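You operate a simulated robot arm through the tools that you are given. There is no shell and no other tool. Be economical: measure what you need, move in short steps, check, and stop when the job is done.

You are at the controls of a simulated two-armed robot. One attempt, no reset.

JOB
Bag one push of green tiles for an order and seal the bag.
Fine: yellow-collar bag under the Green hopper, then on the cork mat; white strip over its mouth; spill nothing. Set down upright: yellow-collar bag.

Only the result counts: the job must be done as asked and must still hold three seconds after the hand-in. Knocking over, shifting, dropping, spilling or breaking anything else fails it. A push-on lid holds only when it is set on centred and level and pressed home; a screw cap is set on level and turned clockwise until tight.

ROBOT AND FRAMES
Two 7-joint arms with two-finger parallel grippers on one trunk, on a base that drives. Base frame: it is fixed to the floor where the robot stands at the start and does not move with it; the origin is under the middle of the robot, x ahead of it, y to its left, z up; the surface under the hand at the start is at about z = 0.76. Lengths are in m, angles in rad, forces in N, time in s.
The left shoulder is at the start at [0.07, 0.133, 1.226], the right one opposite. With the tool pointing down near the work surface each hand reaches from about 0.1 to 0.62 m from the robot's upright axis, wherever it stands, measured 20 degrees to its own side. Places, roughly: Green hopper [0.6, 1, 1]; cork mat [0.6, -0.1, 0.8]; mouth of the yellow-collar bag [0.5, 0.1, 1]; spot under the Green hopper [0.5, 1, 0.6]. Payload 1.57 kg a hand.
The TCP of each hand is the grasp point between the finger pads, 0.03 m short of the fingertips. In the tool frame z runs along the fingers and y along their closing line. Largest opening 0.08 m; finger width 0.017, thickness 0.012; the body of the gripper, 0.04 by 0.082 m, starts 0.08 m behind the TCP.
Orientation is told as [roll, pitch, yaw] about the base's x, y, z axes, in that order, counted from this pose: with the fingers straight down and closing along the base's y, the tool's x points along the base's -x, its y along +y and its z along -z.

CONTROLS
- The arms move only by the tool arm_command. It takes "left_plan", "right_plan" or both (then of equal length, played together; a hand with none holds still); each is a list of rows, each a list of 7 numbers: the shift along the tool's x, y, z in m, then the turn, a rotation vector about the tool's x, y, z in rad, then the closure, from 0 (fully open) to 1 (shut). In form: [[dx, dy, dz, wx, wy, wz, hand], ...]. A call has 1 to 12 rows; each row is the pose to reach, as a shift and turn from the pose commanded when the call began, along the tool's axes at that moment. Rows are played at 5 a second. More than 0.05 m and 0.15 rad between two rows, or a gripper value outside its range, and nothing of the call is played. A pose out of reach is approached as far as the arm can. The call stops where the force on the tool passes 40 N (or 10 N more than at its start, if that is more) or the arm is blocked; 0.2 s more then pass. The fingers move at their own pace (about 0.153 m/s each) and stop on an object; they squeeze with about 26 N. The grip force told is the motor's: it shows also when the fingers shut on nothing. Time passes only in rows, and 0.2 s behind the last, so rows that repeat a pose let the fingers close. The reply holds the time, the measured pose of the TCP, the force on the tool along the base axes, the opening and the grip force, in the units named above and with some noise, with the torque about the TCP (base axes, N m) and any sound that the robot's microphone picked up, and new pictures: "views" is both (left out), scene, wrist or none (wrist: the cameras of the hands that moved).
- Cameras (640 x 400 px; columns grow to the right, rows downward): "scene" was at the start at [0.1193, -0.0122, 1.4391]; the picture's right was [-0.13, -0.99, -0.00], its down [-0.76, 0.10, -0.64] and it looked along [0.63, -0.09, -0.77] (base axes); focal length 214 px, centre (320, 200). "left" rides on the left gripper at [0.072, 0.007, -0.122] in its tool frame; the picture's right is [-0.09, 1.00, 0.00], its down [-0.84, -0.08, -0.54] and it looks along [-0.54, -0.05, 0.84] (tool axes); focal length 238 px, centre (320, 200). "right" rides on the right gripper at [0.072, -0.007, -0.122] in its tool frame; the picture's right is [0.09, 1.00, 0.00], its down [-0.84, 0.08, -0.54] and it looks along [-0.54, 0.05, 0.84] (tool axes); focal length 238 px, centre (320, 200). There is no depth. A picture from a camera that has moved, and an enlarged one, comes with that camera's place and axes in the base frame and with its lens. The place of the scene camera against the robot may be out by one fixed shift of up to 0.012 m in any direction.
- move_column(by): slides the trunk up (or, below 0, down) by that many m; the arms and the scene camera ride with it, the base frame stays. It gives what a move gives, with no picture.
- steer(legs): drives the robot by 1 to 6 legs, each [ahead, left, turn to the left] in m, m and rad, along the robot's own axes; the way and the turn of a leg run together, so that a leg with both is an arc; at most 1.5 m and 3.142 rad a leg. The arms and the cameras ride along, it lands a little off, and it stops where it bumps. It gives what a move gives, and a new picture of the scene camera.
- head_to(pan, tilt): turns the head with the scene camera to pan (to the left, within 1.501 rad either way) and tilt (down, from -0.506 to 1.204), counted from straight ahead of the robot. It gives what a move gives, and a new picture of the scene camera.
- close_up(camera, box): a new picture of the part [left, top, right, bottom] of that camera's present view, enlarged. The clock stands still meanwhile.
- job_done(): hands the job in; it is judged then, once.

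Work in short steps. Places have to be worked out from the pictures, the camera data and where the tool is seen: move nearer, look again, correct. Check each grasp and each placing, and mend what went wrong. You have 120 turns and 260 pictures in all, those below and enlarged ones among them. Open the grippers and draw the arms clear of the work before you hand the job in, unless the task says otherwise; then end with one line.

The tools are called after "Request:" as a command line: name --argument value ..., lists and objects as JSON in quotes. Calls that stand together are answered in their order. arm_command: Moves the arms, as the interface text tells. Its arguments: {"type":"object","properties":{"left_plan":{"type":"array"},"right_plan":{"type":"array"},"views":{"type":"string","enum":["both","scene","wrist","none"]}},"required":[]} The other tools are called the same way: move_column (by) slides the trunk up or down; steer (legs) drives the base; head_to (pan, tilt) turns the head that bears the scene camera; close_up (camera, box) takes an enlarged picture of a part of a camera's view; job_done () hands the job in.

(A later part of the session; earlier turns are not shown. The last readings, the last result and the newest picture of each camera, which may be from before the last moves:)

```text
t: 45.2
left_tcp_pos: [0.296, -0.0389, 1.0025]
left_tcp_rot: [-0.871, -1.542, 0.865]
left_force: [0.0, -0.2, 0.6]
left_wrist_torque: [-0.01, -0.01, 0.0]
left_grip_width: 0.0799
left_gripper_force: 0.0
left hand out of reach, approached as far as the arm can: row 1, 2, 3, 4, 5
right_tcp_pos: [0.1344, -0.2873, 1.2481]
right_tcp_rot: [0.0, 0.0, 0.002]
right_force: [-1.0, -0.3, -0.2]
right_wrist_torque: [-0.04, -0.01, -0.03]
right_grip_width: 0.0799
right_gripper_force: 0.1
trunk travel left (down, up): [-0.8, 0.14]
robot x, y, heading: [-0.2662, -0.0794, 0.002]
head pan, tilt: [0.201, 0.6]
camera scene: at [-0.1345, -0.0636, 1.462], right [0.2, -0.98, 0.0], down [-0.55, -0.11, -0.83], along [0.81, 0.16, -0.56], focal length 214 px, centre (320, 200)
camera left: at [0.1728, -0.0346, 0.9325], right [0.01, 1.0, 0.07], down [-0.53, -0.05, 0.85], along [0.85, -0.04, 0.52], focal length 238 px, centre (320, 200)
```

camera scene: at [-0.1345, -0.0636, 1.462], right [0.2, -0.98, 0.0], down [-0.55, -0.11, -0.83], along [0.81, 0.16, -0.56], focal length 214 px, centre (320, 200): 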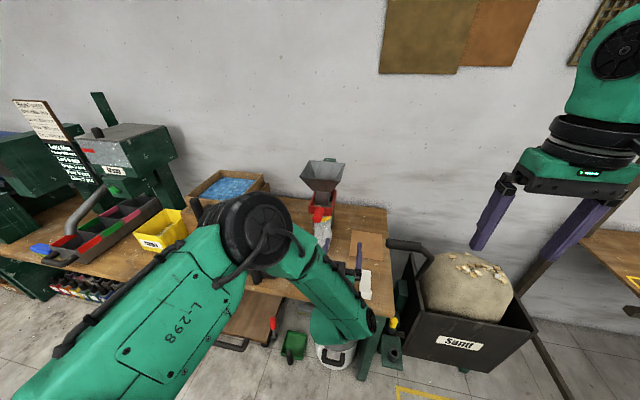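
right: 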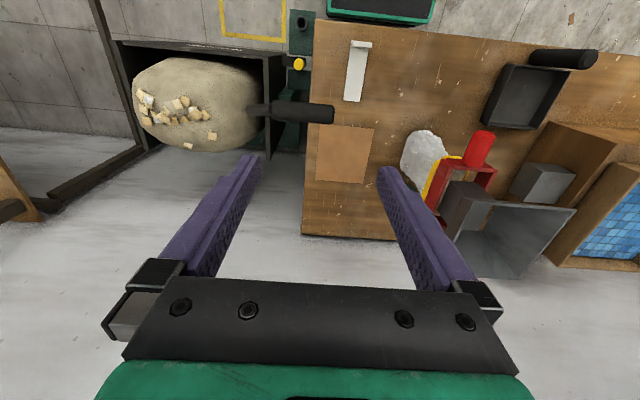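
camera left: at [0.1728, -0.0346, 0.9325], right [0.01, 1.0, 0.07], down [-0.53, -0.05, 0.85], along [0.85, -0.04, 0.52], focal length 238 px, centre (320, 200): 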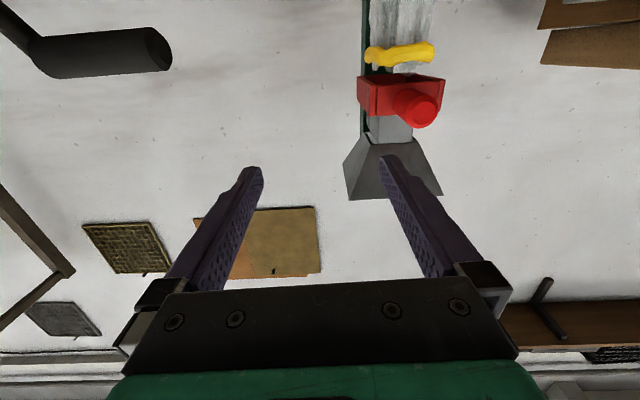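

A wrist limit: with the hand near, the forearm points down. A stretched arm should suit; I back the base off 0.2 m and extend the arm farther ahead.

Request:
steer --legs '[[-0.22, 0, 0]]'

Request:
arm_command --left_plan '[[0, 0.0, 0.04, 0, 0, 0, 0], [0, 0.0, 0.08, 0, 0, 0, 0], [0, 0.0, 0.12, 0, 0, 0, 0], [0, 0.0, 0.16, 0, 0, 0, 0], [0, 0.03, 0.2, 0, 0, 0, 0], [0, 0.06, 0.2, 0, 0, 0, 0], [0, 0.09, 0.2, 0, 0, 0, 0]]' --views "scene"

```text
t: 46.9
left_tcp_pos: [0.0808, -0.0402, 1.0004]
left_tcp_rot: [-0.817, -1.538, 0.812]
left_force: [-0.1, 0.1, 0.0]
left_wrist_torque: [0.0, -0.01, -0.02]
left_grip_width: 0.0797
left_gripper_force: 0.1
right_tcp_pos: [-0.0808, -0.2865, 1.2465]
right_tcp_rot: [0.001, 0.002, 0.001]
right_force: [0.1, 0.0, -1.2]
right_wrist_torque: [-0.03, 0.0, -0.02]
right_grip_width: 0.08
right_gripper_force: 0.0
trunk travel left (down, up): [-0.8, 0.14]
robot x, y, heading: [-0.4807, -0.0802, -0.0]
head pan, tilt: [0.201, 0.6]
camera scene: at [-0.3497, -0.064, 1.4617], right [0.2, -0.98, 0.0], down [-0.56, -0.11, -0.82], along [0.81, 0.17, -0.57], focal length 214 px, centre (320, 200)
```

scene: 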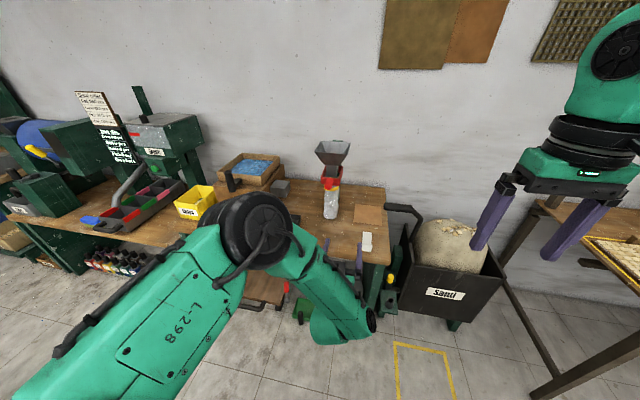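

```text
t: 48.5
left_tcp_pos: [0.2802, -0.0093, 1.0144]
left_tcp_rot: [-0.457, -1.515, 0.478]
left_force: [0.8, 0.6, 0.8]
left_wrist_torque: [0.01, 0.01, 0.0]
left_grip_width: 0.0798
left_gripper_force: 0.0
left hand out of reach, approached as far as the arm can: row 1, 2, 3, 4, 5, 6, 7
right_tcp_pos: [-0.0819, -0.2858, 1.2464]
right_tcp_rot: [0.0, 0.003, 0.002]
right_force: [0.6, 0.4, 0.5]
right_wrist_torque: [0.01, -0.01, -0.01]
right_grip_width: 0.0798
right_gripper_force: 0.1
trunk travel left (down, up): [-0.8, 0.14]
robot x, y, heading: [-0.4845, -0.0778, 0.005]
head pan, tilt: [0.201, 0.6]
camera scene: at [-0.3516, -0.0628, 1.4619], right [0.2, -0.98, 0.0], down [-0.55, -0.11, -0.82], along [0.81, 0.17, -0.57], focal length 214 px, centre (320, 200)
```

scene: 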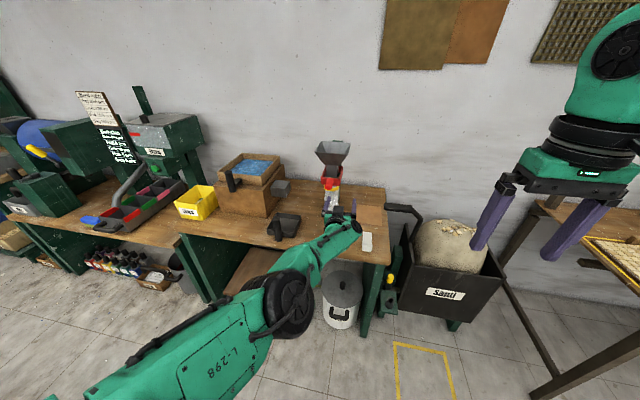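

Much better: the arm is now stretched forward. I move left and down to the approach line (y≈0.058, z≈0.945), still well in front of the handle.

Request:
arm_command --left_plan '[[0.02, 0.02, 0, 0, 0, 0, 0], [0.04, 0.04, 0, 0, 0, 0, 0], [0.07, 0.067, 0, 0, 0, 0, 0], [0.07, 0.067, 0, 0, 0, 0, 0]]' --views "wrist"

```text
t: 49.5
left_tcp_pos: [0.2793, -0.0092, 1.0158]
left_tcp_rot: [-0.473, -1.519, 0.494]
left_force: [-0.5, 0.5, -0.2]
left_wrist_torque: [-0.04, -0.02, 0.0]
left_grip_width: 0.08
left_gripper_force: 0.1
left hand out of reach, approached as far as the arm can: row 1, 2, 3, 4
right_tcp_pos: [-0.0832, -0.2861, 1.2467]
right_tcp_rot: [0.002, -0.001, 0.004]
right_force: [-0.6, 0.6, 0.1]
right_wrist_torque: [0.03, 0.03, 0.01]
right_grip_width: 0.0801
right_gripper_force: 0.0
trunk travel left (down, up): [-0.8, 0.14]
robot x, y, heading: [-0.4833, -0.0788, 0.001]
head pan, tilt: [0.201, 0.6]
camera left: at [0.1547, -0.0072, 0.9501], right [-0.02, 1.0, 0.07], down [-0.5, -0.07, 0.86], along [0.87, -0.02, 0.5], focal length 238 px, centre (320, 200)
```

left: 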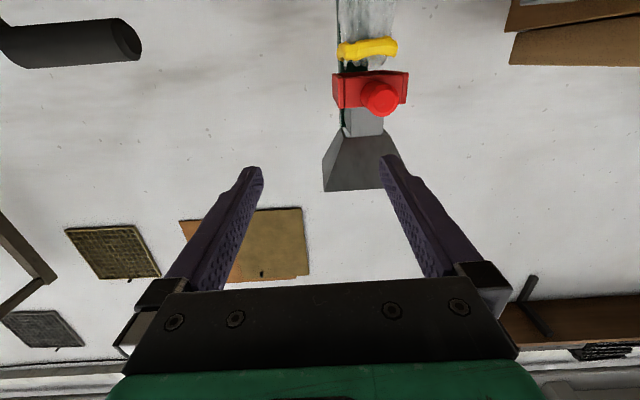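

Arm is fully stretched here. I pull it back 0.07 for slack and use trunk and base for the offset.

Request:
arm_command --left_plan '[[0, 0.0, -0.03, 0, 0, 0, 0], [0, 0.0, -0.07, 0, 0, 0, 0], [0.01, 0.02, -0.07, 0, 0, 0, 0], [0.02, 0.04, -0.07, 0, 0, 0, 0], [0.02, 0.04, -0.07, 0, 0, 0, 0]]' --views "none"

Request:
move_column --by -0.06

```text
t: 50.6
left_tcp_pos: [0.214, -0.0174, 1.0314]
left_tcp_rot: [-0.432, -1.52, 0.463]
left_force: [0.7, -0.2, -0.2]
left_wrist_torque: [0.01, 0.0, 0.0]
left_grip_width: 0.0801
left_gripper_force: 0.0
left hand out of reach, approached as far as the arm can: row 1, 2, 3, 4, 5
right_tcp_pos: [-0.0842, -0.2866, 1.2477]
right_tcp_rot: [0.002, 0.001, 0.003]
right_force: [-0.1, -0.1, -0.3]
right_wrist_torque: [0.01, -0.01, -0.02]
right_grip_width: 0.0799
right_gripper_force: 0.0
trunk travel left (down, up): [-0.8, 0.14]
robot x, y, heading: [-0.4863, -0.0783, 0.007]
head pan, tilt: [0.201, 0.6]
```

```text
t: 51.6
left_tcp_pos: [0.2143, -0.0181, 0.9716]
left_tcp_rot: [-0.426, -1.517, 0.456]
left_force: [0.4, -0.8, -0.1]
left_wrist_torque: [0.01, 0.01, 0.01]
left_grip_width: 0.0801
left_gripper_force: 0.1
right_tcp_pos: [-0.0838, -0.2865, 1.1869]
right_tcp_rot: [0.001, -0.001, 0.003]
right_force: [-0.3, -0.2, -0.4]
right_wrist_torque: [0.02, -0.01, 0.02]
right_grip_width: 0.0799
right_gripper_force: 0.0
trunk travel left (down, up): [-0.74, 0.2]
robot x, y, heading: [-0.4848, -0.0804, 0.001]
head pan, tilt: [0.201, 0.6]
```

Still a joint limit rather than reach. I relax the tilt by 0.3 rad (fingers slightly downward) and test sideways motion.

Request:
arm_command --left_plan '[[0, 0.0, 0.0, 0, 0.15, 0, 0], [0, 0.0, 0, 0, 0.3, 0, 0], [0.0, 0.02, 0, 0, 0.3, 0, 0], [0.0, 0.04, 0, 0, 0.3, 0, 0], [0.0, 0.06, 0, 0, 0.3, 0, 0]]' --views "none"

```text
t: 52.9
left_tcp_pos: [0.2116, 0.0422, 0.9713]
left_tcp_rot: [-0.066, -1.221, 0.094]
left_force: [-0.4, 0.0, 0.0]
left_wrist_torque: [0.0, -0.02, 0.0]
left_grip_width: 0.0803
left_gripper_force: 0.0
right_tcp_pos: [-0.0829, -0.286, 1.1872]
right_tcp_rot: [0.001, 0.0, 0.003]
right_force: [-0.7, -0.4, -0.3]
right_wrist_torque: [0.0, -0.01, 0.02]
right_grip_width: 0.08
right_gripper_force: 0.1
trunk travel left (down, up): [-0.74, 0.2]
robot x, y, heading: [-0.483, -0.0807, -0.002]
head pan, tilt: [0.201, 0.6]
```

That works. Lowering the trunk relative to the hand should permit a flatter hand: raise hand 0.2 with the arm, drop trunk 0.2, then tilt flat.

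Request:
arm_command --left_plan '[[-0.047, 0, -0.017, 0, 0, 0, 0], [-0.094, 0, -0.034, 0, 0, 0, 0], [-0.141, 0, -0.051, 0, 0, 0, 0], [-0.188, 0, -0.069, 0, 0, 0, 0], [-0.188, 0, -0.069, 0, 0, 0, 0]]' --views "none"

Request:
move_column --by -0.2

Request:
arm_command --left_plan '[[0, 0.0, 0.0, 0, -0.12, 0, 0], [0, 0.0, 0, 0, -0.24, 0, 0], [0.0, 0.0, 0, 0, -0.34, 0, 0], [0.0, 0.02, 0, 0, -0.34, 0, 0], [0.0, 0.02, 0, 0, -0.34, 0, 0]]' --views "both"

```text
refused: row 4 steps farther than a row can; nothing moved
```

```text
t: 55.0
left_tcp_pos: [0.2114, 0.042, 0.7703]
left_tcp_rot: [-0.062, -1.225, 0.089]
left_force: [-0.2, 0.8, -0.2]
left_wrist_torque: [-0.01, 0.0, -0.02]
left_grip_width: 0.08
left_gripper_force: 0.1
right_tcp_pos: [-0.0831, -0.2873, 0.9877]
right_tcp_rot: [0.002, -0.001, 0.001]
right_force: [1.3, 0.1, -0.7]
right_wrist_torque: [0.0, -0.02, 0.02]
right_grip_width: 0.08
right_gripper_force: 0.1
trunk travel left (down, up): [-0.54, 0.4]
robot x, y, heading: [-0.4832, -0.0812, 0.001]
head pan, tilt: [0.201, 0.6]
```

```text
t: 56.2
left_tcp_pos: [0.2157, 0.0148, 0.7997]
left_tcp_rot: [-0.546, -1.533, 0.612]
left_force: [0.0, -0.1, 0.4]
left_wrist_torque: [-0.04, 0.01, -0.02]
left_grip_width: 0.0798
left_gripper_force: 0.0
left hand out of reach, approached as far as the arm can: row 2, 3, 4, 5
right_tcp_pos: [-0.0823, -0.2863, 0.9863]
right_tcp_rot: [0.003, 0.0, 0.003]
right_force: [-1.0, 1.0, 0.6]
right_wrist_torque: [-0.03, 0.0, 0.0]
right_grip_width: 0.0801
right_gripper_force: 0.1
trunk travel left (down, up): [-0.54, 0.4]
robot x, y, heading: [-0.4796, -0.0786, -0.0]
head pan, tilt: [0.201, 0.6]
camera scene: at [-0.3524, -0.0642, 1.202], right [0.2, -0.98, 0.0], down [-0.55, -0.11, -0.82], along [0.81, 0.17, -0.57], focal length 214 px, centre (320, 200)
camera left: at [0.0906, 0.0121, 0.7331], right [-0.06, 1.0, 0.07], down [-0.51, -0.09, 0.86], along [0.86, 0.01, 0.51], focal length 238 px, centre (320, 200)
```

scene: 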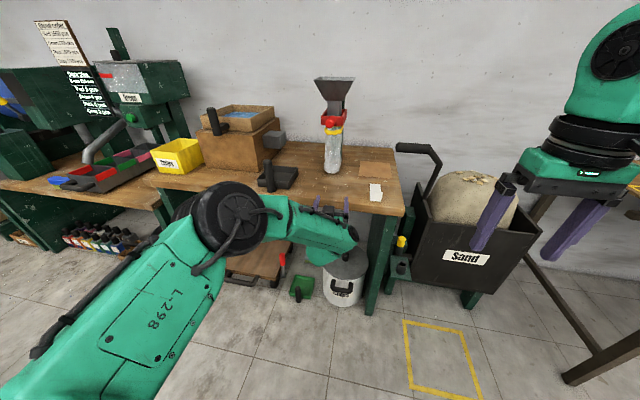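
left: 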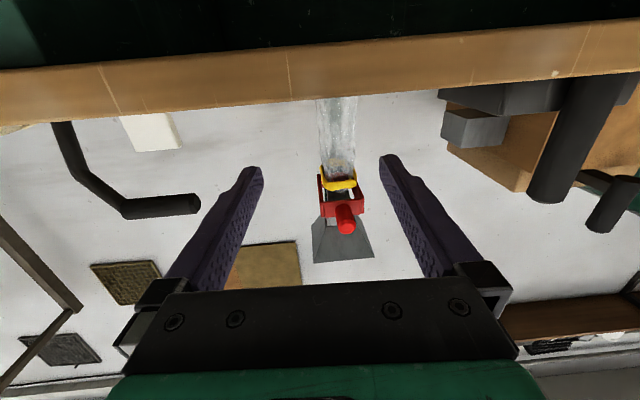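

Now I raise the hand with the arm (trunk stays low) and test flatness there.

Request:
arm_command --left_plan '[[-0.04, 0.01, 0.0, 0, 0, 0, 0], [-0.08, 0.02, 0, 0, 0, 0, 0], [-0.12, 0.03, 0, 0, 0, 0, 0], [-0.15, 0.04, 0, 0, 0, 0, 0], [-0.15, 0.04, 0, 0, 0, 0, 0]]' --views "wrist"

```text
t: 57.4
left_tcp_pos: [0.2149, 0.0576, 0.9492]
left_tcp_rot: [-1.22, -1.548, 1.25]
left_force: [-0.4, 0.2, -0.4]
left_wrist_torque: [-0.01, 0.03, -0.01]
left_grip_width: 0.0799
left_gripper_force: 0.1
left hand out of reach, approached as far as the arm can: row 1
right_tcp_pos: [-0.0829, -0.2854, 0.9867]
right_tcp_rot: [0.0, 0.002, 0.003]
right_force: [0.1, 0.3, -0.2]
right_wrist_torque: [0.0, 0.03, 0.0]
right_grip_width: 0.08
right_gripper_force: 0.0
trunk travel left (down, up): [-0.54, 0.4]
robot x, y, heading: [-0.4829, -0.0814, 0.001]
head pan, tilt: [0.201, 0.6]
camera left: at [0.0932, 0.058, 0.8781], right [-0.03, 1.0, 0.07], down [-0.53, -0.08, 0.84], along [0.85, -0.01, 0.53], focal length 238 px, centre (320, 200)
```

left: 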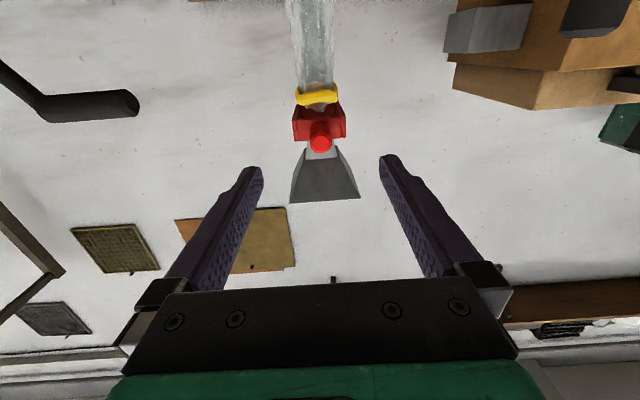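

Level hand at z 0.949, aligned with the bag. I advance to just short of the collar and re-measure.

Request:
arm_command --left_plan '[[0, 0, 0.045, 0, 0, 0, 0], [0, 0, 0.09, 0, 0, 0, 0], [0, 0, 0.135, 0, 0, 0, 0], [0, 0, 0.175, 0, 0, 0, 0], [0, 0, 0.175, 0, 0, 0, 0]]' --views "wrist"

Request:
close_up --camera "left" --box '[230, 20, 410, 200]'

Request:
close_up --camera "scene" --box '[280, 60, 400, 220]'

```text
t: 58.6
left_tcp_pos: [0.3335, 0.064, 0.9407]
left_tcp_rot: [-1.207, -1.55, 1.238]
left_force: [-0.8, 0.4, -0.6]
left_wrist_torque: [-0.02, 0.03, 0.03]
left_grip_width: 0.0802
left_gripper_force: 0.1
left hand out of reach, approached as far as the arm can: row 3, 4, 5
right_tcp_pos: [-0.0833, -0.2871, 0.9871]
right_tcp_rot: [0.002, 0.003, 0.004]
right_force: [0.2, -0.5, -0.2]
right_wrist_torque: [0.01, 0.03, 0.01]
right_grip_width: 0.0802
right_gripper_force: 0.1
trunk travel left (down, up): [-0.54, 0.4]
robot x, y, heading: [-0.4804, -0.0748, 0.0]
head pan, tilt: [0.201, 0.6]
camera left: at [0.2098, 0.0643, 0.87], right [-0.03, 1.0, 0.07], down [-0.53, -0.08, 0.84], along [0.85, -0.01, 0.53], focal length 238 px, centre (320, 200)
```

left: 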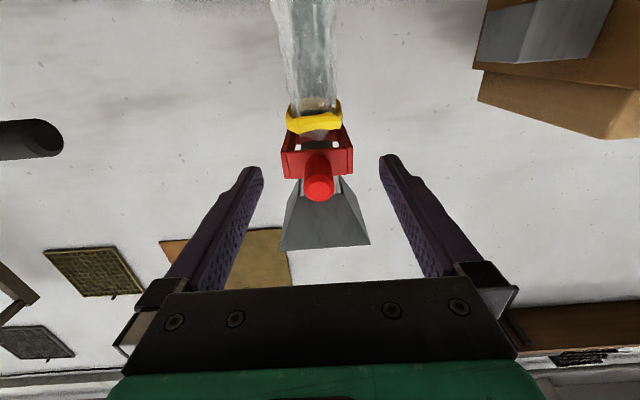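

```text
2.22 times, centred on (320, 110) of left
camera zoom: at [0.2098, 0.0643, 0.87], right [-0.03, 1.0, 0.07], down [-0.53, -0.08, 0.84], along [0.85, -0.01, 0.53], focal length 530 px, centre (320, 400)
```

zoom: 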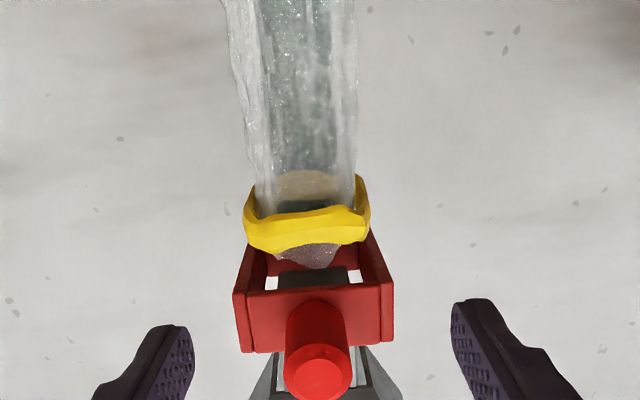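

```text
2.50 times, centred on (340, 140) of scene
camera zoom: at [-0.3522, -0.0649, 1.2019], right [0.2, -0.98, 0.0], down [-0.55, -0.11, -0.82], along [0.81, 0.17, -0.57], focal length 536 px, centre (270, 350)
```

zoom: 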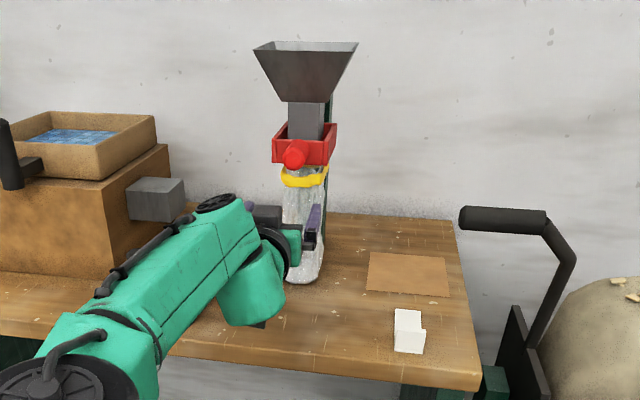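

Collar mid ≈ (0.528, 0.062, 0.94); hand line is good but the arm is at its end. I pull back 0.12, drive the base 0.2 ahead, then recheck.

Request:
arm_command --left_plan '[[0, 0, -0.04, 0, 0, 0, 0], [0, 0, -0.08, 0, 0, 0, 0], [0, 0, -0.12, 0, 0, 0, 0]]' --views "none"

Request:
steer --legs '[[0.2, 0, 0]]'

Request:
close_up --camera "left" --box '[220, 50, 420, 250]'

```text
t: 59.4
left_tcp_pos: [0.3326, 0.0651, 0.9407]
left_tcp_rot: [-1.268, -1.547, 1.298]
left_force: [0.6, 0.0, -0.5]
left_wrist_torque: [-0.02, -0.01, -0.01]
left_grip_width: 0.0797
left_gripper_force: 0.0
left hand out of reach, approached as far as the arm can: row 1, 2, 3
right_tcp_pos: [-0.0834, -0.2863, 0.9869]
right_tcp_rot: [0.002, -0.001, 0.004]
right_force: [-0.6, 0.4, 0.0]
right_wrist_torque: [-0.03, -0.02, 0.01]
right_grip_width: 0.0799
right_gripper_force: 0.0
trunk travel left (down, up): [-0.54, 0.4]
robot x, y, heading: [-0.4817, -0.08, 0.003]
head pan, tilt: [0.201, 0.6]
```

```text
t: 60.9
left_tcp_pos: [0.4962, 0.0627, 0.94]
left_tcp_rot: [-1.191, -1.546, 1.219]
left_force: [-16.4, 0.9, 0.3]
left_wrist_torque: [-0.03, -0.7, -0.16]
left_grip_width: 0.0798
left_gripper_force: 0.0
right_tcp_pos: [0.0822, -0.2846, 0.9882]
right_tcp_rot: [0.0, 0.0, 0.003]
right_force: [-0.1, 0.2, 0.5]
right_wrist_torque: [0.03, -0.01, -0.05]
right_grip_width: 0.08
right_gripper_force: 0.0
trunk travel left (down, up): [-0.54, 0.4]
robot x, y, heading: [-0.3124, -0.0792, 0.009]
head pan, tilt: [0.201, 0.6]
stopped in leg 1: the force on the tool passed its limit at 334 N (the readings are from after the stop); the commanded pose is now the measured one
camera scene: at [-0.189, -0.0631, 1.2027], right [0.2, -0.98, 0.0], down [-0.55, -0.12, -0.83], along [0.81, 0.17, -0.56], focal length 214 px, centre (320, 200)
```

scene: 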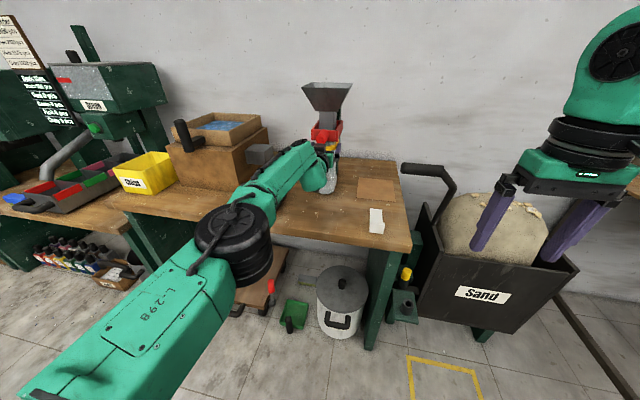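

```text
2.00 times, centred on (320, 150) of left
camera zoom: at [0.3733, 0.0641, 0.8693], right [-0.03, 1.0, 0.07], down [-0.53, -0.07, 0.84], along [0.85, -0.02, 0.53], focal length 477 px, centre (320, 300)
```

zoom: 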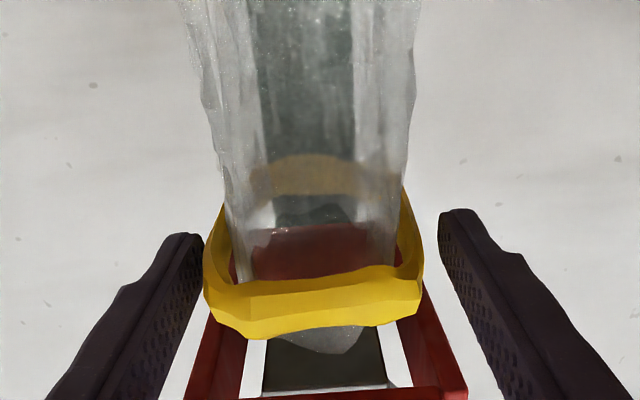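

The drive went too far because the arm hadn't pulled back, and the torque (contact ~0.044 above TCP) says the wrist met the red handle. I back off 5 mm with the arm and check nothing moved.

Request:
arm_command --left_plan '[[0, -0.002, -0.005, 0, 0, 0, 0], [0, -0.002, -0.005, 0, 0, 0, 0]]' --views "wrist"

Request:
close_up --camera "scene" --box '[280, 70, 380, 210]'

```text
t: 61.5
left_tcp_pos: [0.4968, 0.0579, 0.9407]
left_tcp_rot: [-1.134, -1.546, 1.158]
left_force: [-1.1, -1.9, 0.3]
left_wrist_torque: [0.06, -0.03, 0.09]
left_grip_width: 0.0798
left_gripper_force: 0.0
right_tcp_pos: [0.0864, -0.2875, 0.9865]
right_tcp_rot: [0.002, 0.002, 0.001]
right_force: [-0.4, 0.8, 0.6]
right_wrist_torque: [0.03, 0.02, -0.01]
right_grip_width: 0.0798
right_gripper_force: 0.0
trunk travel left (down, up): [-0.54, 0.4]
robot x, y, heading: [-0.3146, -0.0796, 0.005]
head pan, tilt: [0.201, 0.6]
camera left: at [0.3731, 0.0594, 0.8692], right [-0.02, 1.0, 0.07], down [-0.53, -0.07, 0.84], along [0.85, -0.02, 0.53], focal length 238 px, centre (320, 200)
```

left: 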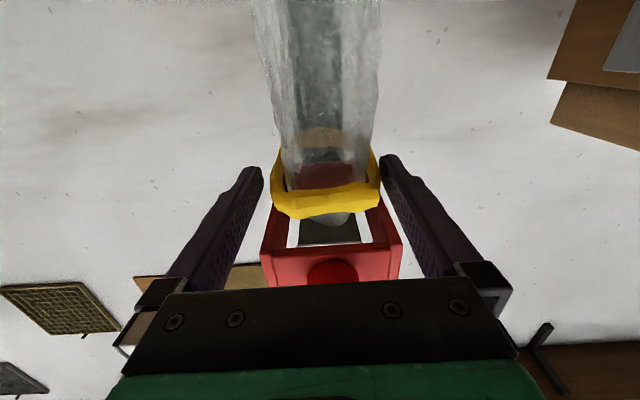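

```text
2.86 times, centred on (330, 140) of scene
camera zoom: at [-0.1844, -0.0644, 1.2021], right [0.2, -0.98, 0.0], down [-0.55, -0.11, -0.83], along [0.81, 0.17, -0.56], focal length 613 px, centre (291, 371)
```

zoom: 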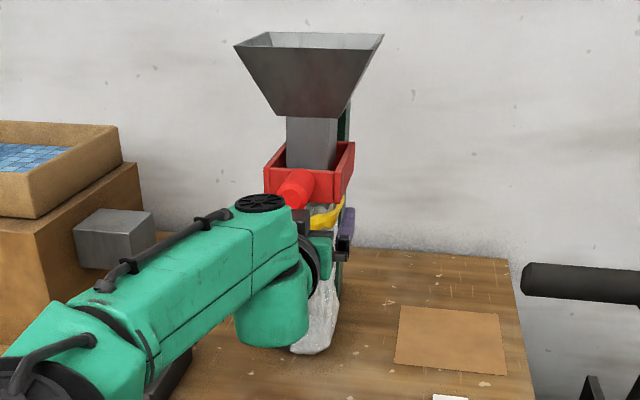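

Contact is gone and the bag stands undisturbed between the fingers. I centre by +2.5 mm and close on the collar.

Request:
arm_command --left_plan '[[0, 0.0025, 0, 0, 0, 0, 0], [0, 0.0025, 0, 0, 0, 0, 0.3], [0, 0.0025, 0, 0, 0, 0, 0.6], [0, 0.0025, 0, 0, 0, 0, 1], [0, 0.0025, 0, 0, 0, 0, 1]]' --views "wrist"

Request:
close_up --camera "left" --box '[220, 50, 420, 250]'

```text
t: 62.7
left_tcp_pos: [0.4941, 0.0623, 0.9364]
left_tcp_rot: [-1.046, -1.546, 1.075]
left_force: [1.5, 1.3, 1.0]
left_wrist_torque: [0.2, -0.11, -0.03]
left_grip_width: 0.0619
left_gripper_force: 25.6
right_tcp_pos: [0.0863, -0.286, 0.9859]
right_tcp_rot: [-0.001, 0.004, 0.003]
right_force: [-0.7, -0.2, -0.8]
right_wrist_torque: [-0.01, 0.02, 0.01]
right_grip_width: 0.0799
right_gripper_force: 0.1
trunk travel left (down, up): [-0.54, 0.4]
robot x, y, heading: [-0.3158, -0.0779, 0.001]
head pan, tilt: [0.201, 0.6]
camera left: at [0.3718, 0.0642, 0.8664], right [-0.03, 1.0, 0.07], down [-0.53, -0.07, 0.85], along [0.85, -0.01, 0.53], focal length 238 px, centre (320, 200)
```

left: 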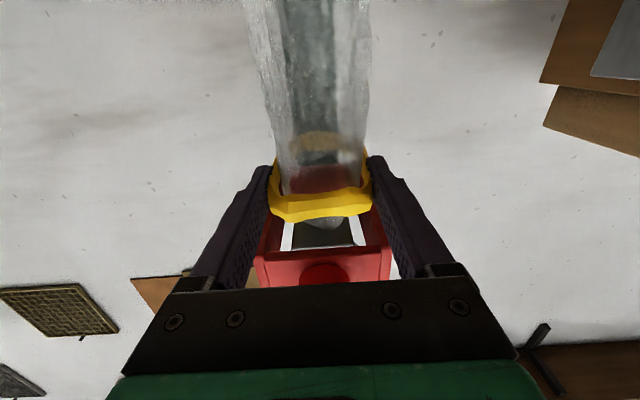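

```text
2.00 times, centred on (320, 150) of left
camera zoom: at [0.3718, 0.0642, 0.8664], right [-0.03, 1.0, 0.07], down [-0.53, -0.07, 0.85], along [0.85, -0.01, 0.53], focal length 477 px, centre (320, 300)
```

zoom: 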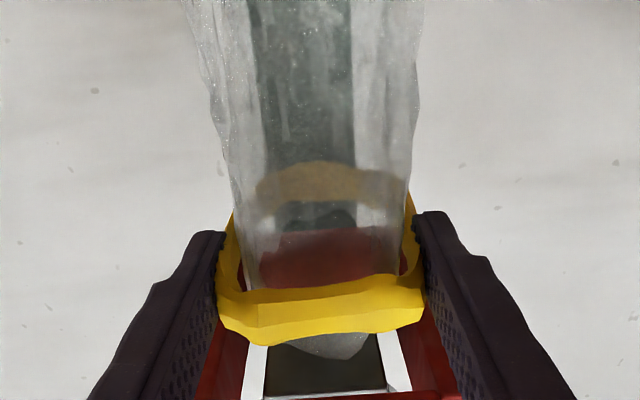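

Held: width 0.062, grip 25.6 N. I lift 4 mm by the trunk (rim stays below the yoke) and drive straight back.

Request:
move_column --by 0.005

Request:
steer --legs '[[-0.22, 0, 0]]'

Request:
close_up --camera "left" --box '[140, 0, 500, 250]'

```text
t: 63.2
left_tcp_pos: [0.4954, 0.0628, 0.9415]
left_tcp_rot: [-1.017, -1.544, 1.044]
left_force: [-0.5, -0.2, -2.3]
left_wrist_torque: [-0.02, 0.09, 0.0]
left_grip_width: 0.0618
left_gripper_force: 25.7
right_tcp_pos: [0.0856, -0.2867, 0.9907]
right_tcp_rot: [0.0, 0.005, 0.001]
right_force: [-0.5, -0.3, 0.0]
right_wrist_torque: [-0.03, -0.02, -0.01]
right_grip_width: 0.08
right_gripper_force: 0.2
trunk travel left (down, up): [-0.545, 0.395]
robot x, y, heading: [-0.3145, -0.0801, 0.001]
head pan, tilt: [0.201, 0.6]
```

```text
t: 64.9
left_tcp_pos: [0.2789, 0.0587, 0.9413]
left_tcp_rot: [-1.023, -1.545, 1.047]
left_force: [-0.5, 0.0, -4.0]
left_wrist_torque: [0.0, 0.16, 0.03]
left_grip_width: 0.0616
left_gripper_force: 25.8
right_tcp_pos: [-0.1319, -0.2884, 0.9889]
right_tcp_rot: [0.0, 0.005, -0.002]
right_force: [-0.1, 1.2, 0.2]
right_wrist_torque: [0.01, 0.0, 0.03]
right_grip_width: 0.0799
right_gripper_force: 0.0
trunk travel left (down, up): [-0.545, 0.395]
robot x, y, heading: [-0.5305, -0.0801, -0.001]
head pan, tilt: [0.201, 0.6]
camera scene: at [-0.4009, -0.0642, 1.2069], right [0.2, -0.98, 0.0], down [-0.55, -0.11, -0.82], along [0.81, 0.16, -0.57], focal length 214 px, centre (320, 200)
```

scene: 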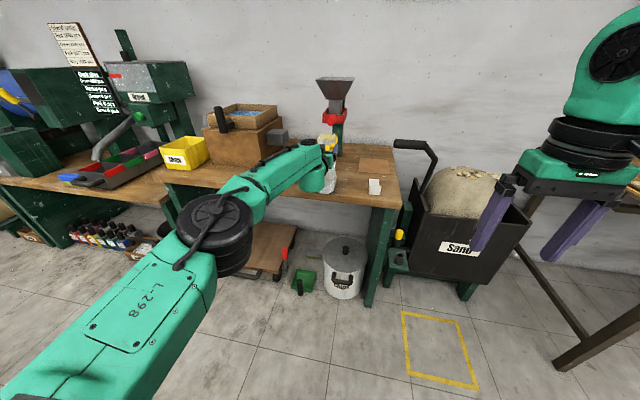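

```text
1.60 times, centred on (320, 125) of left
camera zoom: at [0.1557, 0.0603, 0.8708], right [-0.02, 1.0, 0.07], down [-0.53, -0.07, 0.85], along [0.85, -0.02, 0.53], focal length 381 px, centre (320, 320)
```

zoom: 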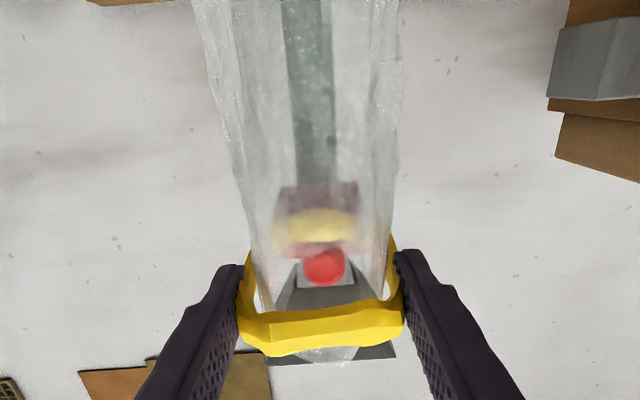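

Bag is out, held upright. I back off over the bench edge and drive left to the Green dispenser.

Request:
steer --legs '[[-0.22, 0, 0], [0, 0.93, 0]]'

Request:
head_to --pan 0.0 --tilt 0.25

Request:
close_up --camera "scene" --box '[220, 130, 380, 260]'

```text
t: 71.1
left_tcp_pos: [0.0579, 0.9964, 0.9408]
left_tcp_rot: [-1.023, -1.543, 1.046]
left_force: [0.0, -1.0, -2.3]
left_wrist_torque: [0.0, 0.12, 0.02]
left_grip_width: 0.0617
left_gripper_force: 25.9
right_tcp_pos: [-0.3514, 0.649, 0.9912]
right_tcp_rot: [-0.001, 0.003, 0.003]
right_force: [0.4, 0.0, -1.3]
right_wrist_torque: [0.01, 0.0, -0.02]
right_grip_width: 0.08
right_gripper_force: 0.0
trunk travel left (down, up): [-0.545, 0.395]
robot x, y, heading: [-0.7524, 0.8549, -0.001]
head pan, tilt: [0.201, 0.6]
camera scene: at [-0.6216, 0.8715, 1.2069], right [0.2, -0.98, 0.0], down [-0.55, -0.11, -0.82], along [0.81, 0.17, -0.57], focal length 214 px, centre (320, 200)
```

scene: 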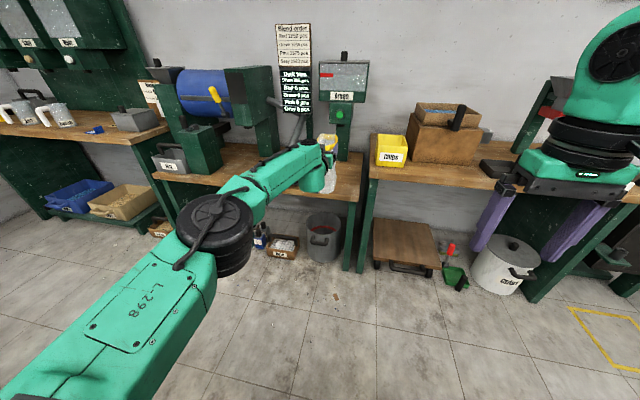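

```text
t: 71.9
left_tcp_pos: [0.0579, 0.9967, 0.9403]
left_tcp_rot: [-1.016, -1.546, 1.041]
left_force: [0.5, -1.0, -2.6]
left_wrist_torque: [0.04, 0.16, 0.01]
left_grip_width: 0.0619
left_gripper_force: 25.9
right_tcp_pos: [-0.353, 0.6486, 0.9893]
right_tcp_rot: [0.001, 0.004, 0.002]
right_force: [0.1, -0.1, -0.6]
right_wrist_torque: [0.01, 0.01, 0.0]
right_grip_width: 0.0799
right_gripper_force: 0.0
trunk travel left (down, up): [-0.545, 0.395]
robot x, y, heading: [-0.7541, 0.852, 0.001]
head pan, tilt: [0.0, 0.25]
camera scene: at [-0.6147, 0.8538, 1.239], right [0.0, -1.0, 0.0], down [-0.25, 0.0, -0.97], along [0.97, 0.0, -0.25], focal length 214 px, centre (320, 200)
```

scene: 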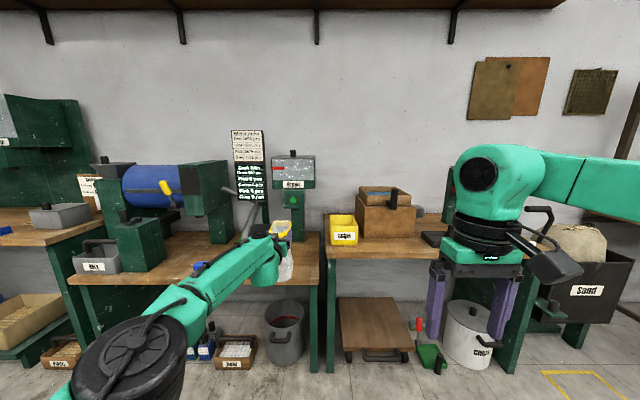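

```text
3.08 times, centred on (300, 195) of scene
camera zoom: at [-0.6147, 0.8538, 1.239], right [0.0, -1.0, 0.0], down [-0.25, 0.0, -0.97], along [0.97, 0.0, -0.25], focal length 660 px, centre (382, 215)
```

zoom: 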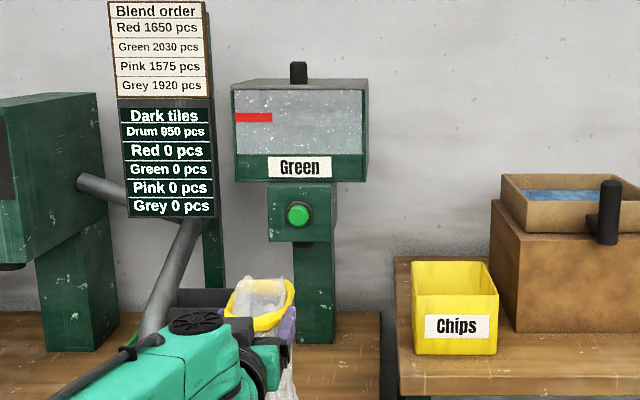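

Triangulated: button tip ≈ (0.49, 1.0, 0.954), chute bottom front edge ≈ (0.50, z 0.905), post front ≈ 0.685. I lower the trunk 0.13 and look at the chute underside with the low wrist camera.

Request:
move_column --by -0.13

Request:
close_up --camera "left" --box '[160, 0, 480, 200]'

Request:
close_up --camera "scene" --box '[240, 130, 360, 260]'

```text
t: 73.5
left_tcp_pos: [0.0575, 0.9959, 0.8126]
left_tcp_rot: [-1.029, -1.545, 1.054]
left_force: [0.4, -0.8, -2.9]
left_wrist_torque: [-0.01, 0.14, -0.01]
left_grip_width: 0.0618
left_gripper_force: 25.9
right_tcp_pos: [-0.3523, 0.6475, 0.8605]
right_tcp_rot: [-0.001, 0.006, 0.001]
right_force: [-1.1, -0.3, -0.2]
right_wrist_torque: [0.0, 0.02, 0.0]
right_grip_width: 0.0801
right_gripper_force: 0.0
trunk travel left (down, up): [-0.415, 0.525]
robot x, y, heading: [-0.7488, 0.8524, -0.001]
head pan, tilt: [0.0, 0.25]
```

```text
2.00 times, centred on (320, 100) of left
camera zoom: at [-0.0657, 0.9979, 0.7409], right [-0.02, 1.0, 0.07], down [-0.53, -0.07, 0.85], along [0.85, -0.02, 0.53], focal length 477 px, centre (320, 400)
```

zoom: 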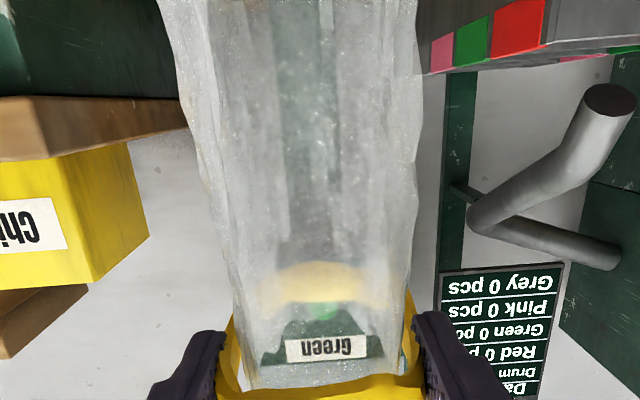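

```text
3.08 times, centred on (300, 195) of scene
camera zoom: at [-0.6151, 0.8538, 1.1092], right [0.0, -1.0, 0.0], down [-0.25, 0.0, -0.97], along [0.97, 0.0, -0.25], focal length 660 px, centre (382, 215)
```

zoom: 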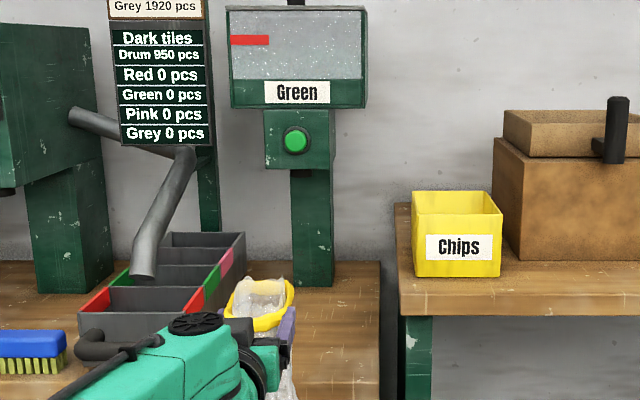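

I look at the arm's elbow posture and the bench spot before driving in.

Request:
head_to --pan 0.25 --tilt 0.55

Request:
close_up --camera "scene" --box '[230, 70, 430, 200]'

Request:
close_up --camera "right" --box '[220, 0, 640, 260]'

```text
t: 74.3
left_tcp_pos: [0.0571, 0.9967, 0.8119]
left_tcp_rot: [-1.017, -1.545, 1.041]
left_force: [1.4, 0.5, -2.8]
left_wrist_torque: [0.0, 0.15, -0.02]
left_grip_width: 0.062
left_gripper_force: 26.5
right_tcp_pos: [-0.352, 0.6482, 0.8604]
right_tcp_rot: [-0.001, 0.005, 0.004]
right_force: [0.7, 0.0, 0.1]
right_wrist_torque: [-0.02, 0.02, 0.0]
right_grip_width: 0.0802
right_gripper_force: 0.1
trunk travel left (down, up): [-0.415, 0.525]
robot x, y, heading: [-0.7518, 0.855, 0.004]
head pan, tilt: [0.25, 0.55]
camera scene: at [-0.6212, 0.8759, 1.0815], right [0.25, -0.97, 0.0], down [-0.51, -0.13, -0.85], along [0.83, 0.21, -0.52], focal length 214 px, centre (320, 200)
```

scene: 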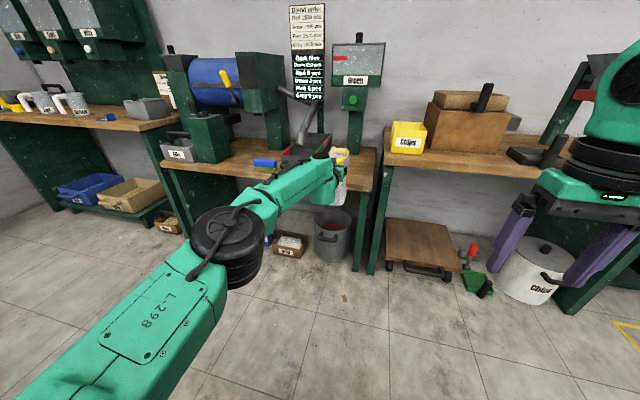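

```text
3.08 times, centred on (330, 135) of scene
camera zoom: at [-0.6212, 0.8759, 1.0815], right [0.25, -0.97, 0.0], down [-0.51, -0.13, -0.85], along [0.83, 0.21, -0.52], focal length 660 px, centre (289, 400)
```

zoom: 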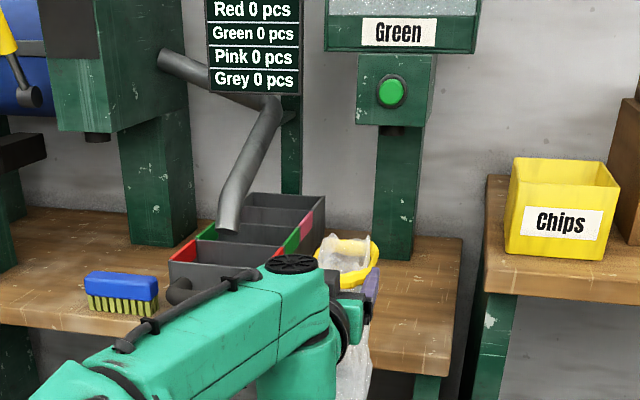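

```text
1.52 times, centred on (430, 130) of right
camera zoom: at [-0.4233, 0.6411, 0.9825], right [-0.09, 1.0, 0.0], down [0.84, 0.08, 0.54], along [0.54, 0.05, -0.84], focal length 363 px, centre (152, 307)
```

zoom: 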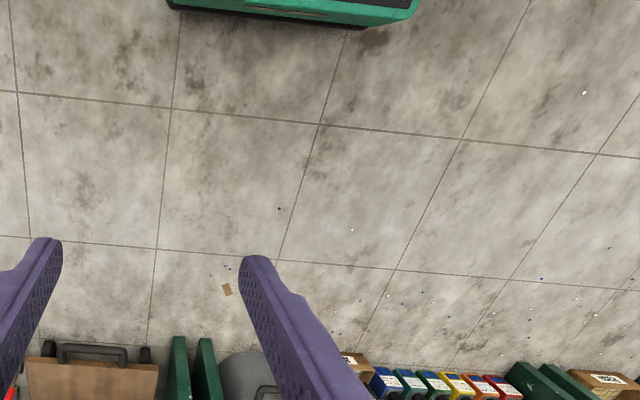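

A small dark outlet nozzle shows beneath the chute. I zoom on it for exact location.

Request:
close_up --camera "scene" --box '[335, 80, 375, 120]'

Request:
move_column --by -0.2

Request:
close_up --camera "scene" --box '[330, 30, 380, 80]'

```text
10.00 times, centred on (355, 100) of scene
camera zoom: at [-0.6212, 0.8759, 1.0815], right [0.25, -0.97, 0.0], down [-0.51, -0.13, -0.85], along [0.83, 0.21, -0.52], focal length 2145 px, centre (-30, 1200)
```

zoom: 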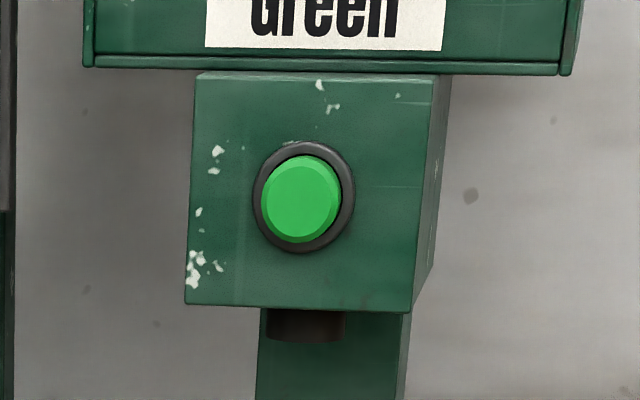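

```text
t: 76.5
left_tcp_pos: [0.058, 0.9973, 0.6103]
left_tcp_rot: [-1.025, -1.544, 1.049]
left_force: [-0.1, -0.1, -2.3]
left_wrist_torque: [-0.02, 0.14, 0.0]
left_grip_width: 0.0619
left_gripper_force: 26.1
right_tcp_pos: [-0.3525, 0.6483, 0.661]
right_tcp_rot: [0.0, 0.006, 0.001]
right_force: [-0.3, 0.7, -0.9]
right_wrist_torque: [-0.01, -0.03, -0.02]
right_grip_width: 0.0803
right_gripper_force: 0.0
trunk travel left (down, up): [-0.215, 0.725]
robot x, y, heading: [-0.7517, 0.8559, 0.006]
head pan, tilt: [0.25, 0.55]
```

```text
8.00 times, centred on (355, 55) of scene
camera zoom: at [-0.6216, 0.8759, 0.8815], right [0.25, -0.97, 0.0], down [-0.51, -0.13, -0.85], along [0.83, 0.21, -0.52], focal length 1716 px, centre (40, 1360)
```

zoom: 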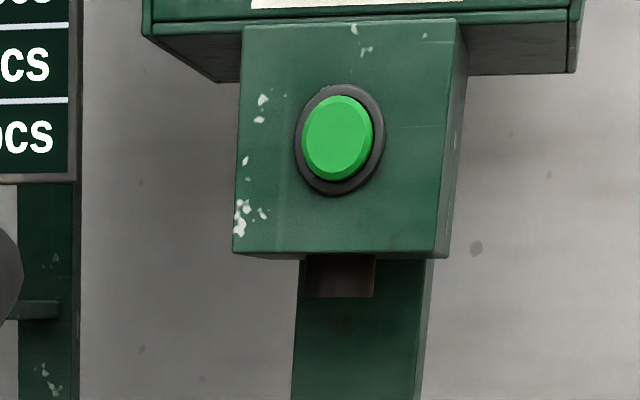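

Nozzle centre ≈ (0.548, 1.001, bottom z 0.887). I raise the hand to z≈0.815 (bag bottom ~0.64, rim ~0.84) and drive most of the way in.

Request:
move_column --by 0.205

Request:
steer --legs '[[0.36, 0.003, 0]]'

Request:
close_up --camera "left" --box '[160, 50, 480, 290]'

```text
t: 78.7
left_tcp_pos: [0.0581, 0.9961, 0.816]
left_tcp_rot: [-1.008, -1.545, 1.036]
left_force: [0.0, -0.3, -3.4]
left_wrist_torque: [0.0, 0.12, -0.02]
left_grip_width: 0.0619
left_gripper_force: 25.9
right_tcp_pos: [-0.3519, 0.6496, 0.8655]
right_tcp_rot: [0.0, 0.005, 0.003]
right_force: [-0.2, 0.5, -1.0]
right_wrist_torque: [0.01, -0.02, -0.01]
right_grip_width: 0.0801
right_gripper_force: 0.1
trunk travel left (down, up): [-0.42, 0.52]
robot x, y, heading: [-0.7524, 0.8542, 0.003]
head pan, tilt: [0.25, 0.55]
```

```text
t: 81.0
left_tcp_pos: [0.4178, 0.9938, 0.8152]
left_tcp_rot: [-1.004, -1.543, 1.02]
left_force: [-0.2, -0.4, -3.2]
left_wrist_torque: [0.01, 0.11, -0.01]
left_grip_width: 0.0618
left_gripper_force: 25.9
right_tcp_pos: [0.0046, 0.6471, 0.865]
right_tcp_rot: [0.0, 0.007, -0.005]
right_force: [-0.6, -0.4, -1.1]
right_wrist_torque: [0.01, 0.02, -0.03]
right_grip_width: 0.0797
right_gripper_force: 0.0
trunk travel left (down, up): [-0.42, 0.52]
robot x, y, heading: [-0.3946, 0.8605, -0.001]
head pan, tilt: [0.25, 0.55]
camera scene: at [-0.2622, 0.8779, 1.0863], right [0.24, -0.97, 0.0], down [-0.51, -0.13, -0.85], along [0.83, 0.21, -0.52], focal length 214 px, centre (320, 200)
```

scene: 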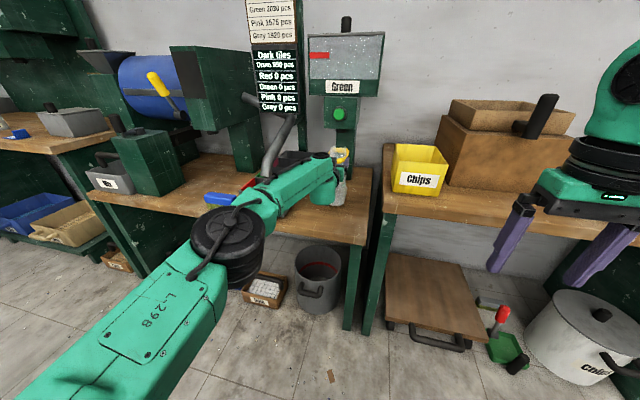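

```text
1.67 times, centred on (320, 170) of left
camera zoom: at [0.2941, 0.9962, 0.7454], right [-0.02, 1.0, 0.07], down [-0.53, -0.07, 0.85], along [0.85, -0.02, 0.53], focal length 397 px, centre (320, 250)
```

zoom: 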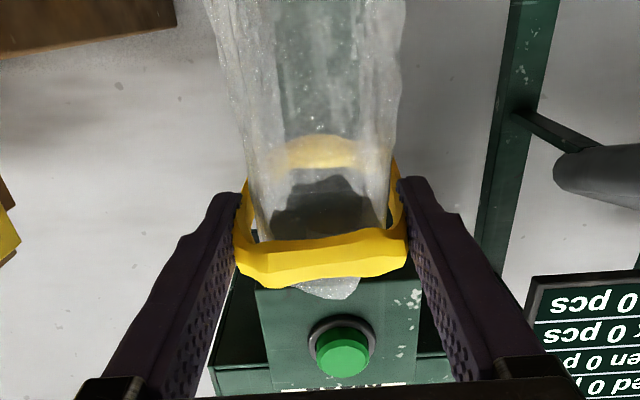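

Wrist view puts the button at (0.492, 1.002, 0.954), agreeing with the scene camera. I drive the last 0.097 m ahead and 6 mm left.

Request:
steer --legs '[[0.097, 0.006, 0]]'

Request:
close_up --camera "left" --box '[160, 50, 480, 290]'

Request:
close_up --camera "scene" --box '[250, 60, 430, 240]'

```text
t: 82.1
left_tcp_pos: [0.5143, 0.9983, 0.8146]
left_tcp_rot: [-0.993, -1.543, 1.011]
left_force: [0.6, -0.2, -3.4]
left_wrist_torque: [-0.01, 0.1, 0.01]
left_grip_width: 0.0618
left_gripper_force: 26.1
right_tcp_pos: [0.1017, 0.653, 0.8652]
right_tcp_rot: [0.0, 0.005, -0.007]
right_force: [-0.6, -1.2, 0.6]
right_wrist_torque: [-0.01, 0.03, -0.01]
right_grip_width: 0.0799
right_gripper_force: 0.1
trunk travel left (down, up): [-0.42, 0.52]
robot x, y, heading: [-0.2979, 0.8622, -0.004]
head pan, tilt: [0.25, 0.55]
camera scene: at [-0.1653, 0.8833, 1.0863], right [0.24, -0.97, 0.0], down [-0.51, -0.13, -0.85], along [0.83, 0.21, -0.52], focal length 214 px, centre (320, 200)
```

scene: 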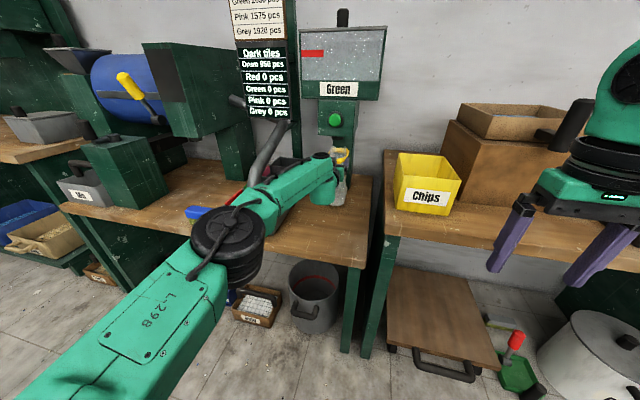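

```text
1.67 times, centred on (320, 170) of left
camera zoom: at [0.3911, 1.0009, 0.7452], right [-0.02, 1.0, 0.07], down [-0.53, -0.07, 0.85], along [0.85, -0.02, 0.53], focal length 397 px, centre (320, 250)
```

zoom: 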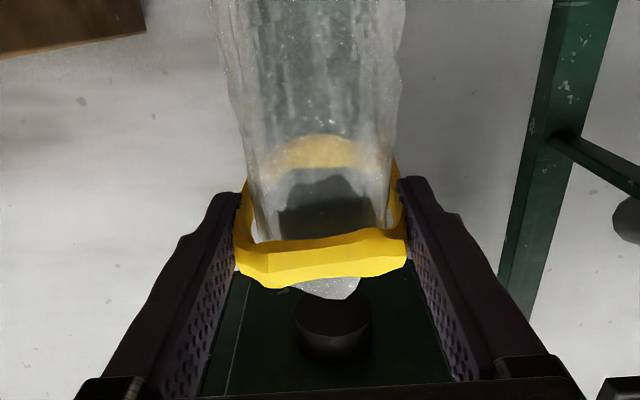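

```text
2.22 times, centred on (340, 150) of scene
camera zoom: at [-0.1653, 0.8833, 1.0863], right [0.24, -0.97, 0.0], down [-0.51, -0.13, -0.85], along [0.83, 0.21, -0.52], focal length 477 px, centre (276, 311)
```

zoom: 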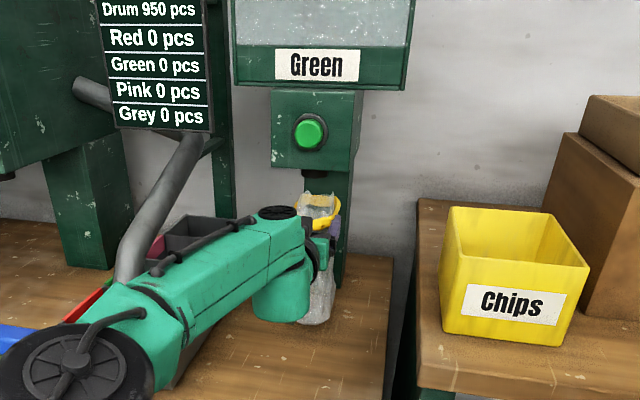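

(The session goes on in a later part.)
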